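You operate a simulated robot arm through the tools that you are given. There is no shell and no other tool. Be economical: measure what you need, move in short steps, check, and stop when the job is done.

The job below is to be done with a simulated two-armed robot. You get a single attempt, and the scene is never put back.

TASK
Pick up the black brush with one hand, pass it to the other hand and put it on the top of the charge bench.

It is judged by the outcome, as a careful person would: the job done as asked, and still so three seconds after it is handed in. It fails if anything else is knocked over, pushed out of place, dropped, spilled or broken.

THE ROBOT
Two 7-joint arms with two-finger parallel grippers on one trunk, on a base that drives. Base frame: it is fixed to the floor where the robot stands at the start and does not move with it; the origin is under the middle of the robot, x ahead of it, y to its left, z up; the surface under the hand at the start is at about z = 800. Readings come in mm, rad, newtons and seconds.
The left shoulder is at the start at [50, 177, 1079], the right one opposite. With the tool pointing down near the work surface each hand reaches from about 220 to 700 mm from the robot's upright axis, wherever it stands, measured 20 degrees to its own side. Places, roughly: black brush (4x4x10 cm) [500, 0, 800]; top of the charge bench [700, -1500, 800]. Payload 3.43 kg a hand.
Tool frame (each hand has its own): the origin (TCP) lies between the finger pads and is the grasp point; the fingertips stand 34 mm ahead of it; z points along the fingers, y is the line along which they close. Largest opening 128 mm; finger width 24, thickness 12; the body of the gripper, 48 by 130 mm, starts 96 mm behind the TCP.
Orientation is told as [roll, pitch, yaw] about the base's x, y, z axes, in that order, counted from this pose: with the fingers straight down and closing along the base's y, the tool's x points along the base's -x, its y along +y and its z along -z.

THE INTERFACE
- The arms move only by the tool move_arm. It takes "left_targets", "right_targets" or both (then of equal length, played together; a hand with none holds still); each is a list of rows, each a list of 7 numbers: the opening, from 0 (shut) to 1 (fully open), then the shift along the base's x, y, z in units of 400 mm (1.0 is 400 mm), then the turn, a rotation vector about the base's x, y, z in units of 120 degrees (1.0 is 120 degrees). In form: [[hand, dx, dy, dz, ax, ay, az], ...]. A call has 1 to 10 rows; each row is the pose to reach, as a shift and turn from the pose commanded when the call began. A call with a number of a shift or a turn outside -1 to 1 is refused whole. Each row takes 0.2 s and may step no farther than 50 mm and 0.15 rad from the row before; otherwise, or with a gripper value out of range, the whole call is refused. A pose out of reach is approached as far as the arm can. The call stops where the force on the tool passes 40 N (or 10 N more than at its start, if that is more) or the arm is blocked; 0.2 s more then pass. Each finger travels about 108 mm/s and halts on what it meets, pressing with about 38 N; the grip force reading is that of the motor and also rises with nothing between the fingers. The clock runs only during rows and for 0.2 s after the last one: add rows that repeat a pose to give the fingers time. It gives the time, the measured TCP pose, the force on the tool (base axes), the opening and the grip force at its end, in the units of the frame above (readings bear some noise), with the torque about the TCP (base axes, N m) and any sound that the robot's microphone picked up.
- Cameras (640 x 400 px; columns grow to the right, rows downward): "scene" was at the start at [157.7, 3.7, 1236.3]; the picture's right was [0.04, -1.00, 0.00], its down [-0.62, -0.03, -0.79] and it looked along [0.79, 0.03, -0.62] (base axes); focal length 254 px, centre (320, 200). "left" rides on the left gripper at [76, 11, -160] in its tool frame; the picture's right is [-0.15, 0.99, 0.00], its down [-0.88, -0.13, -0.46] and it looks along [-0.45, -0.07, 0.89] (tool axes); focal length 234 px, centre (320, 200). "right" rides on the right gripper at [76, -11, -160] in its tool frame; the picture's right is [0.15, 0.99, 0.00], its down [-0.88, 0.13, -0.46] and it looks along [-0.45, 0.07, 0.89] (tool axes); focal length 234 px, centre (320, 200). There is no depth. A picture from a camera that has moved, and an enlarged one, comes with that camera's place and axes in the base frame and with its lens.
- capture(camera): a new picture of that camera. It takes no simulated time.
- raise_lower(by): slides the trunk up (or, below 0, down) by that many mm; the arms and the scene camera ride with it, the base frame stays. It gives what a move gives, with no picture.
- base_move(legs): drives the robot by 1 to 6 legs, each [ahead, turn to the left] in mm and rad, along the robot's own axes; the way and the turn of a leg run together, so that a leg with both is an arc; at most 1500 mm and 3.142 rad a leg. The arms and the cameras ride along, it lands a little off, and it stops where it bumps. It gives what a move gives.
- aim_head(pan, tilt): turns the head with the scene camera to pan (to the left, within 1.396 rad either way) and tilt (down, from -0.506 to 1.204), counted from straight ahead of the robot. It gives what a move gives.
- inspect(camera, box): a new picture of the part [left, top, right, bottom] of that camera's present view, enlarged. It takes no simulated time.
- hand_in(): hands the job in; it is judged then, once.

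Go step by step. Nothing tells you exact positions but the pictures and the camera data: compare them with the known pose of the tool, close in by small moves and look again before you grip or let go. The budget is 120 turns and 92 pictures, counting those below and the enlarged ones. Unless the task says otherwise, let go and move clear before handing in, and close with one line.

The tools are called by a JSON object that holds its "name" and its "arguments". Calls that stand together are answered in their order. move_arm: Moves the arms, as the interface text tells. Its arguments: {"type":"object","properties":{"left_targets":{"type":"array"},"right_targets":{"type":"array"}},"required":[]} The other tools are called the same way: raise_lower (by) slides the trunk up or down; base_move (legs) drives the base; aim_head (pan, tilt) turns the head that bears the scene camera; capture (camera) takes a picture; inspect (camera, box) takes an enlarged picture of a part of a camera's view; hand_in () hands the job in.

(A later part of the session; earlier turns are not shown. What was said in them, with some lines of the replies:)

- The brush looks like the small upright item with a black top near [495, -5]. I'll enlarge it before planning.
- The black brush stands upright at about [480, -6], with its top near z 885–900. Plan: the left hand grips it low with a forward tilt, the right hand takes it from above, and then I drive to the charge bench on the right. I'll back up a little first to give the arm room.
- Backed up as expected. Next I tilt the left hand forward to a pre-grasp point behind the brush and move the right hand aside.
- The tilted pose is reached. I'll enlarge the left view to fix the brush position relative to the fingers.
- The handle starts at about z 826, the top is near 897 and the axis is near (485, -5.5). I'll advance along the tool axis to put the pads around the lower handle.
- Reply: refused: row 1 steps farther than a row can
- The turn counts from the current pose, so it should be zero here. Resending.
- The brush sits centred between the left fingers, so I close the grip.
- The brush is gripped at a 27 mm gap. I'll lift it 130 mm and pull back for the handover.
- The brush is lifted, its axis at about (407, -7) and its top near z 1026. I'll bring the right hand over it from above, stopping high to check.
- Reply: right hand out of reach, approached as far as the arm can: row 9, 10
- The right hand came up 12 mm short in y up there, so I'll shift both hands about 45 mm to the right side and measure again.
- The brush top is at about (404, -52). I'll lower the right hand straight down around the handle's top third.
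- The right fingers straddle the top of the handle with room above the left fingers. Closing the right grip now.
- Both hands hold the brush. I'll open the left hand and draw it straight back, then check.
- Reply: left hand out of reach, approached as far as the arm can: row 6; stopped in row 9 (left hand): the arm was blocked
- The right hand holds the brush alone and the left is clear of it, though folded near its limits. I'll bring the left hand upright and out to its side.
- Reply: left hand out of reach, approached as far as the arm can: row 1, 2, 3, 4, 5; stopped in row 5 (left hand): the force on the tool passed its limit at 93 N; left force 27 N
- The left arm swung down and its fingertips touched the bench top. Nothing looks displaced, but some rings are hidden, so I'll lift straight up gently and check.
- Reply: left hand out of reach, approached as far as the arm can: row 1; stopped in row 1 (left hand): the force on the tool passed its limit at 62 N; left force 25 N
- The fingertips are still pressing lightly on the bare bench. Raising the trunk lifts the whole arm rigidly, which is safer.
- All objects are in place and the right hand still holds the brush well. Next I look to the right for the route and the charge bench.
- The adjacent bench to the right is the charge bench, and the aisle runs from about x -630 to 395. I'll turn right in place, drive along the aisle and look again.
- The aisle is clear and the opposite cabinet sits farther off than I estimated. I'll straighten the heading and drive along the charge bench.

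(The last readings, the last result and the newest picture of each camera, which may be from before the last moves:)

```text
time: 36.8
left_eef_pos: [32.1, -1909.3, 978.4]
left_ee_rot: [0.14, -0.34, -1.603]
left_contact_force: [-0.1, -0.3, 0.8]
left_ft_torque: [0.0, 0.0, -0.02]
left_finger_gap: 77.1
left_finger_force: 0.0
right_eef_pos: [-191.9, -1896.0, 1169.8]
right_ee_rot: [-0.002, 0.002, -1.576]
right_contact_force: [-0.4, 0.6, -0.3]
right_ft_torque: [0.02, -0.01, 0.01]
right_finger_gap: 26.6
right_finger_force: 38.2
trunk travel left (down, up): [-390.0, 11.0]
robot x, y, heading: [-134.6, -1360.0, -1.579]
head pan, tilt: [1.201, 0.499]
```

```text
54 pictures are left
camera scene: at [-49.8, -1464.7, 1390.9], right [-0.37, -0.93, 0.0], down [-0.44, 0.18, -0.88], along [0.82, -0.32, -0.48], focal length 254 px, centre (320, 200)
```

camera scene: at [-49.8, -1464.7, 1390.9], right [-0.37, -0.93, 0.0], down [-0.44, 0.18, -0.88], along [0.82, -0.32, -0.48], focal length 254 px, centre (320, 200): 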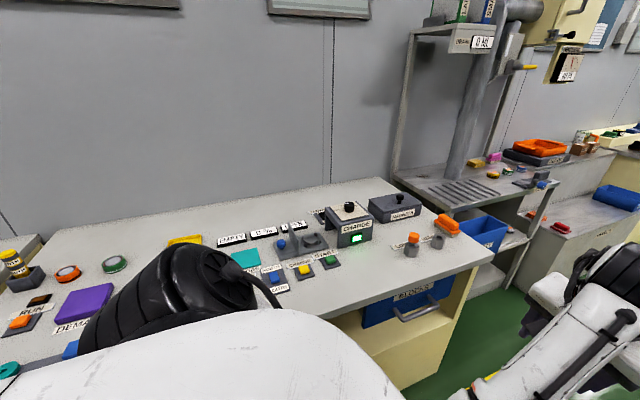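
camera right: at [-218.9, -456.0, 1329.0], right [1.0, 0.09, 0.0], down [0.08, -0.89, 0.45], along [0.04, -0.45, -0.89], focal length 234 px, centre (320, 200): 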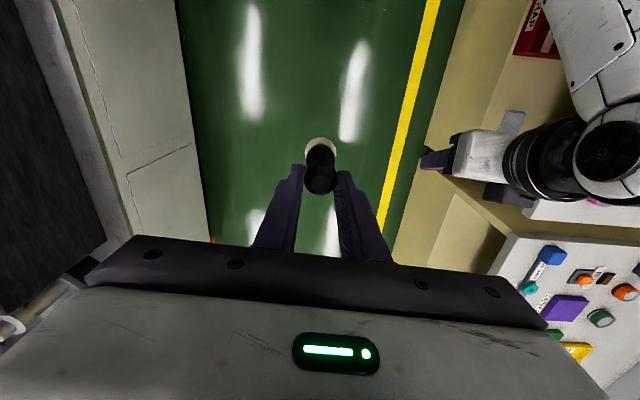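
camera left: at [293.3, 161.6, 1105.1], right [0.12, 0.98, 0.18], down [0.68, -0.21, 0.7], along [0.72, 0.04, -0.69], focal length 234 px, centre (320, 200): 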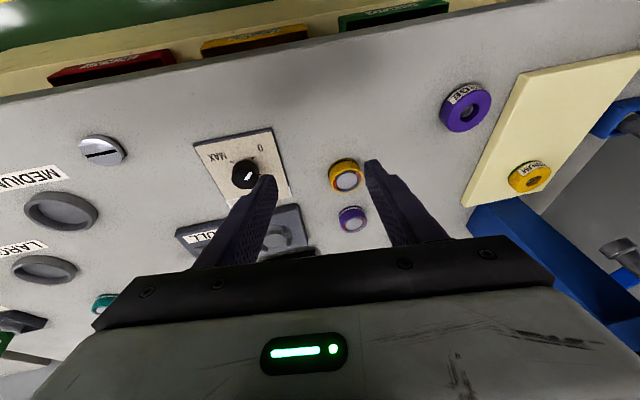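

I'm alongside the charge bench. I'll turn left to face it and look at the free spots.

{"name": "base_move", "arguments": {"legs": [[0, 1.53]]}}

{"name": "aim_head", "arguments": {"pan": 0.0, "tilt": 0.65}}

{"name": "capture", "arguments": {"camera": "scene"}}

{"name": "capture", "arguments": {"camera": "right"}}

```text
time: 41.0
left_eef_pos: [412.5, -1192.7, 978.6]
left_ee_rot: [0.141, -0.34, -0.033]
left_contact_force: [0.2, 0.8, -0.4]
left_ft_torque: [0.02, -0.02, 0.0]
left_finger_gap: 76.7
left_finger_force: 0.0
right_eef_pos: [400.9, -1417.4, 1171.0]
right_ee_rot: [-0.002, 0.002, -0.005]
right_contact_force: [0.3, 0.0, -0.9]
right_ft_torque: [0.01, -0.05, 0.02]
right_finger_gap: 26.5
right_finger_force: 38.2
trunk travel left (down, up): [-390.0, 11.0]
robot x, y, heading: [-134.7, -1362.7, -0.01]
head pan, tilt: [1.201, 0.499]
```

```text
time: 42.4
left_eef_pos: [413.3, -1193.7, 978.0]
left_ee_rot: [0.139, -0.34, -0.033]
left_contact_force: [-0.3, -1.0, 0.1]
left_ft_torque: [-0.03, 0.04, -0.02]
left_finger_gap: 76.8
left_finger_force: 0.1
right_eef_pos: [399.7, -1416.7, 1169.7]
right_ee_rot: [-0.001, 0.002, -0.006]
right_contact_force: [0.2, 0.8, -1.3]
right_ft_torque: [-0.01, 0.01, 0.03]
right_finger_gap: 26.4
right_finger_force: 37.7
trunk travel left (down, up): [-390.0, 11.0]
robot x, y, heading: [-136.4, -1362.0, -0.003]
head pan, tilt: [0.0, 0.649]
```

```text
53 pictures are left
camera scene: at [23.0, -1362.1, 1377.5], right [-0.01, -1.0, 0.0], down [-0.6, 0.0, -0.8], along [0.8, 0.0, -0.6], focal length 254 px, centre (320, 200)
```

scene: 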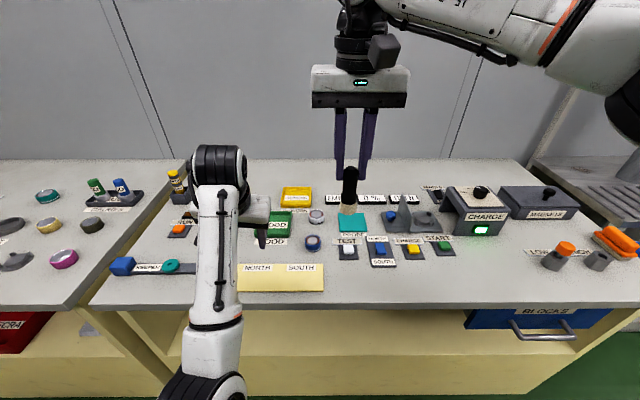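

```text
52 pictures are left
camera right: at [325.1, -1427.3, 1329.0], right [-0.14, 0.99, 0.0], down [0.88, 0.13, 0.45], along [0.45, 0.06, -0.89], focal length 234 px, centre (320, 200)
```

right: 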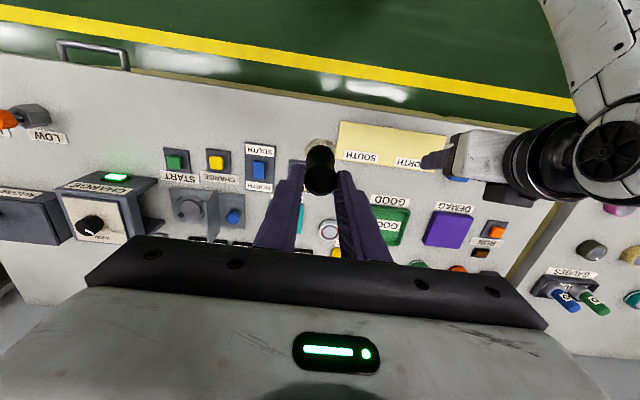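

The bench labelled CHARGE is in front of me, with a free strip along its front edge. I'll place the brush at about (440, -1600), moving over at height and then partway down.

{"name": "move_arm", "arguments": {"right_targets": [[0, 0.025, -0.115, 0, 0, 0, 0], [0, 0.05, -0.23, 0, 0, 0, 0], [0, 0.08, -0.345, 0, 0, 0, 0], [0, 0.099, -0.4575, 0, 0, 0, 0], [0, 0.099, -0.4575, -0.12, 0, 0, 0], [0, 0.099, -0.4575, -0.24, 0, 0, 0], [0, 0.099, -0.4575, -0.36, 0, 0, 0], [0, 0.099, -0.4575, -0.46, 0, 0, 0], [0, 0.099, -0.4575, -0.56, 0, 0, 0], [0, 0.099, -0.4575, -0.56, 0, 0, 0]]}}

{"name": "capture", "arguments": {"camera": "scene"}}

{"name": "capture", "arguments": {"camera": "right"}}

```text
time: 44.6
left_eef_pos: [413.2, -1194.6, 978.6]
left_ee_rot: [0.141, -0.34, -0.033]
left_contact_force: [-0.1, -0.2, -0.5]
left_ft_torque: [0.0, -0.02, 0.01]
left_finger_gap: 76.8
left_finger_force: 0.0
right_eef_pos: [439.6, -1600.7, 944.6]
right_ee_rot: [-0.002, 0.002, -0.006]
right_contact_force: [-0.1, -0.3, -0.3]
right_ft_torque: [-0.01, -0.01, 0.0]
right_finger_gap: 26.7
right_finger_force: 38.4
trunk travel left (down, up): [-390.0, 11.0]
robot x, y, heading: [-137.7, -1358.6, -0.012]
head pan, tilt: [0.0, 0.649]
```

```text
51 pictures are left
camera scene: at [22.8, -1362.1, 1377.6], right [-0.01, -1.0, 0.0], down [-0.6, 0.0, -0.8], along [0.8, -0.01, -0.6], focal length 254 px, centre (320, 200)
```

scene: 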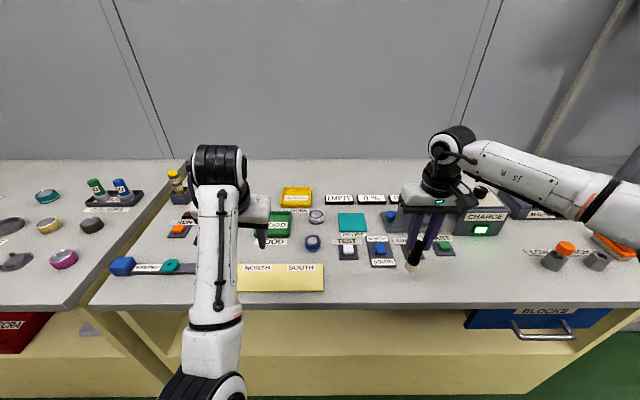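

```text
50 pictures are left
camera right: at [363.6, -1610.2, 1103.4], right [-0.14, 0.99, 0.0], down [0.88, 0.13, 0.45], along [0.45, 0.06, -0.89], focal length 234 px, centre (320, 200)
```

right: 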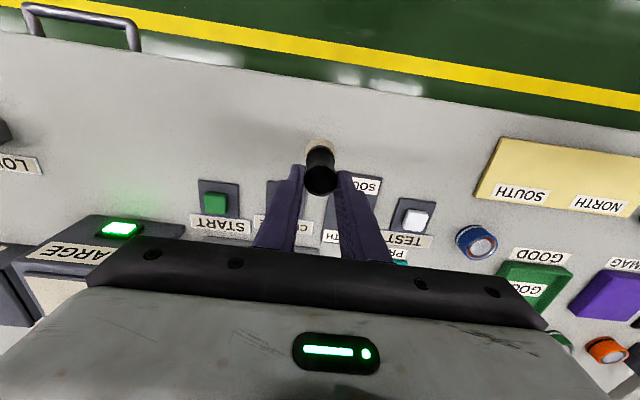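

The spot under the brush is clear, with about 50 mm to the nearest button panel. I'll lower gently until it touches.

{"name": "move_arm", "arguments": {"right_targets": [[0, 0, 0, -0.04, 0, 0, 0], [0, 0, 0, -0.075, 0, 0, 0], [0, 0, 0, -0.09, 0, 0, 0], [0, 0, 0, -0.1, 0, 0, 0], [0, 0, 0, -0.1, 0, 0, 0]]}}

{"name": "inspect", "arguments": {"camera": "scene", "box": [360, 180, 480, 320]}}

{"name": "inspect", "arguments": {"camera": "right", "box": [240, 100, 400, 200]}}

```text
time: 45.8
left_eef_pos: [412.8, -1194.2, 977.6]
left_ee_rot: [0.14, -0.341, -0.033]
left_contact_force: [-0.7, 0.7, 0.7]
left_ft_torque: [0.01, 0.0, 0.0]
left_finger_gap: 76.9
left_finger_force: 0.0
right_eef_pos: [440.1, -1599.7, 906.5]
right_ee_rot: [-0.001, 0.002, -0.007]
right_contact_force: [0.1, 0.2, -1.3]
right_ft_torque: [0.01, 0.0, -0.03]
right_finger_gap: 26.3
right_finger_force: 38.1
trunk travel left (down, up): [-390.0, 11.0]
robot x, y, heading: [-133.8, -1361.0, -0.005]
head pan, tilt: [0.0, 0.649]
```

```text
2.86 times, centred on (420, 250) of scene
camera zoom: at [23.0, -1362.2, 1377.5], right [-0.01, -1.0, 0.0], down [-0.6, 0.0, -0.8], along [0.8, -0.01, -0.6], focal length 724 px, centre (34, 57)
```

zoom: 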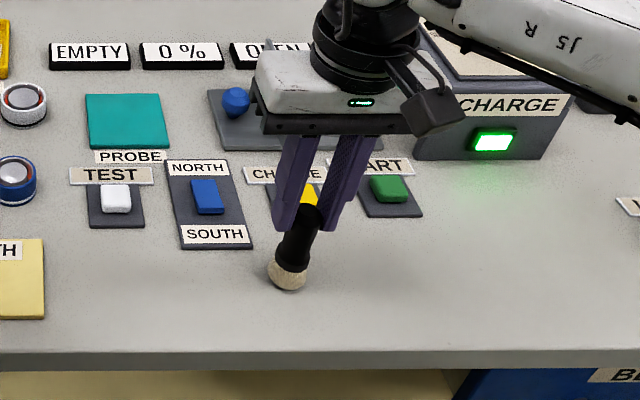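

```text
4.00 times, centred on (320, 150) of right
camera zoom: at [364.0, -1610.3, 1065.4], right [-0.14, 0.99, 0.0], down [0.88, 0.13, 0.45], along [0.45, 0.06, -0.89], focal length 937 px, centre (320, 400)
```

zoom: 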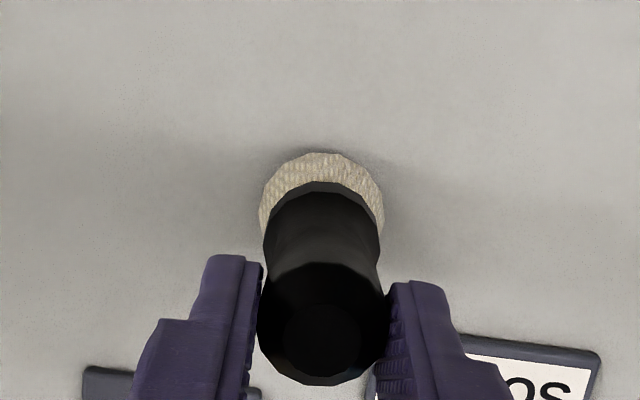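

The brush is just above the surface. I'll lower a few more millimetres and watch the force.

{"name": "move_arm", "arguments": {"right_targets": [[0, 0, 0, -0.005, 0, 0, 0], [0, 0, 0, -0.01, 0, 0, 0], [0, 0, 0, -0.01, 0, 0, 0]]}}

```text
time: 46.6
left_eef_pos: [414.3, -1194.6, 978.9]
left_ee_rot: [0.14, -0.339, -0.033]
left_contact_force: [0.7, 0.7, -0.5]
left_ft_torque: [-0.01, 0.02, -0.01]
left_finger_gap: 76.9
left_finger_force: 0.1
right_eef_pos: [439.5, -1601.7, 902.4]
right_ee_rot: [-0.002, 0.003, -0.005]
right_contact_force: [-0.3, -0.3, -0.8]
right_ft_torque: [0.02, 0.0, 0.0]
right_finger_gap: 26.5
right_finger_force: 37.6
trunk travel left (down, up): [-390.0, 11.0]
robot x, y, heading: [-131.7, -1360.4, -0.008]
head pan, tilt: [0.0, 0.649]
```

No contact force yet, so I'll continue in 1 mm steps.

{"name": "move_arm", "arguments": {"right_targets": [[0, 0, 0, -0.0025, 0, 0, 0], [0, 0, 0, -0.005, 0, 0, 0], [0, 0, 0, -0.005, 0, 0, 0]]}}

{"name": "inspect", "arguments": {"camera": "scene", "box": [390, 240, 440, 290]}}

```text
time: 47.4
left_eef_pos: [413.5, -1193.4, 978.6]
left_ee_rot: [0.14, -0.34, -0.033]
left_contact_force: [-0.1, 0.2, -0.8]
left_ft_torque: [-0.02, 0.02, 0.0]
left_finger_gap: 76.8
left_finger_force: 0.0
right_eef_pos: [440.3, -1601.9, 902.3]
right_ee_rot: [0.0, 0.0, -0.006]
right_contact_force: [-0.9, -0.7, 5.3]
right_ft_torque: [-0.05, 0.05, 0.02]
right_finger_gap: 26.7
right_finger_force: 37.6
trunk travel left (down, up): [-390.0, 11.0]
robot x, y, heading: [-135.6, -1362.1, -0.007]
head pan, tilt: [0.0, 0.649]
```

```text
8.00 times, centred on (415, 265) of scene
camera zoom: at [22.3, -1362.0, 1377.7], right [-0.01, -1.0, 0.0], down [-0.6, 0.0, -0.8], along [0.8, -0.01, -0.6], focal length 2029 px, centre (-440, -320)
```

zoom: 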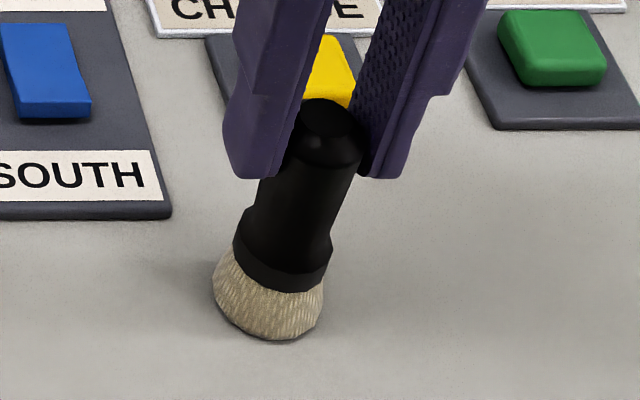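

Contact shows at about 5 N with the brush upright on the bench. I'll open slowly and then rise.

{"name": "move_arm", "arguments": {"right_targets": [[0.25, 0, 0, 0, 0, 0, 0], [0.35, 0, 0, 0, 0, 0, 0], [0.6, 0, 0, 0, 0, 0, 0], [0.6, 0, 0, 0, 0, 0, 0], [0.6, 0, 0, 0.05, 0, 0, 0], [0.6, 0, 0, 0.15, 0, 0, 0], [0.6, 0, 0, 0.27, 0, 0, 0], [0.6, 0, 0, 0.39, 0, 0, 0]]}}

{"name": "capture", "arguments": {"camera": "scene"}}

{"name": "inspect", "arguments": {"camera": "scene", "box": [360, 200, 480, 320]}}

```text
time: 49.2
left_eef_pos: [412.5, -1193.2, 978.9]
left_ee_rot: [0.139, -0.34, -0.033]
left_contact_force: [0.2, 0.5, 0.0]
left_ft_torque: [0.0, 0.02, -0.01]
left_finger_gap: 76.6
left_finger_force: 0.0
right_eef_pos: [438.0, -1602.4, 1058.2]
right_ee_rot: [-0.003, 0.002, -0.007]
right_contact_force: [-0.5, 0.1, -0.7]
right_ft_torque: [-0.01, -0.02, 0.04]
right_finger_gap: 76.6
right_finger_force: 0.0
trunk travel left (down, up): [-390.0, 11.0]
robot x, y, heading: [-134.8, -1361.7, -0.005]
head pan, tilt: [0.0, 0.649]
```

```text
46 pictures are left
camera scene: at [22.5, -1361.9, 1377.6], right [-0.01, -1.0, 0.0], down [-0.6, 0.0, -0.8], along [0.8, -0.01, -0.6], focal length 254 px, centre (320, 200)
```

scene: 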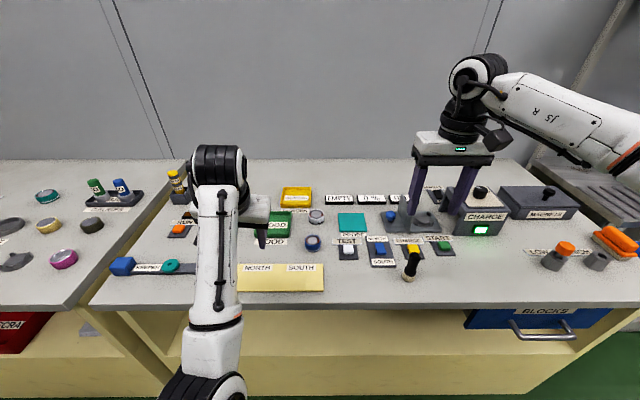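

```text
3.33 times, centred on (420, 260) of scene
camera zoom: at [22.5, -1361.9, 1377.6], right [-0.01, -1.0, 0.0], down [-0.6, 0.0, -0.8], along [0.8, -0.01, -0.6], focal length 845 px, centre (-13, 0)
```

zoom: 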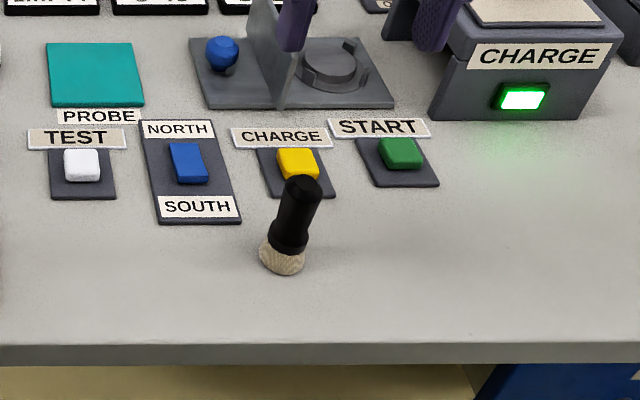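

The brush stands upright on the charge bench top, both hands are clear and nothing else has moved, so I'm handing in.

{"name": "hand_in", "arguments": {}}

```text
The job is handed in.
```

The black brush was picked up with the left hand, passed to the right, and now stands upright on the charge bench. On the way, the left fingertips hit bare benchtop at the first bench (up to 93 N), but the pictures afterwards showed nothing moved.
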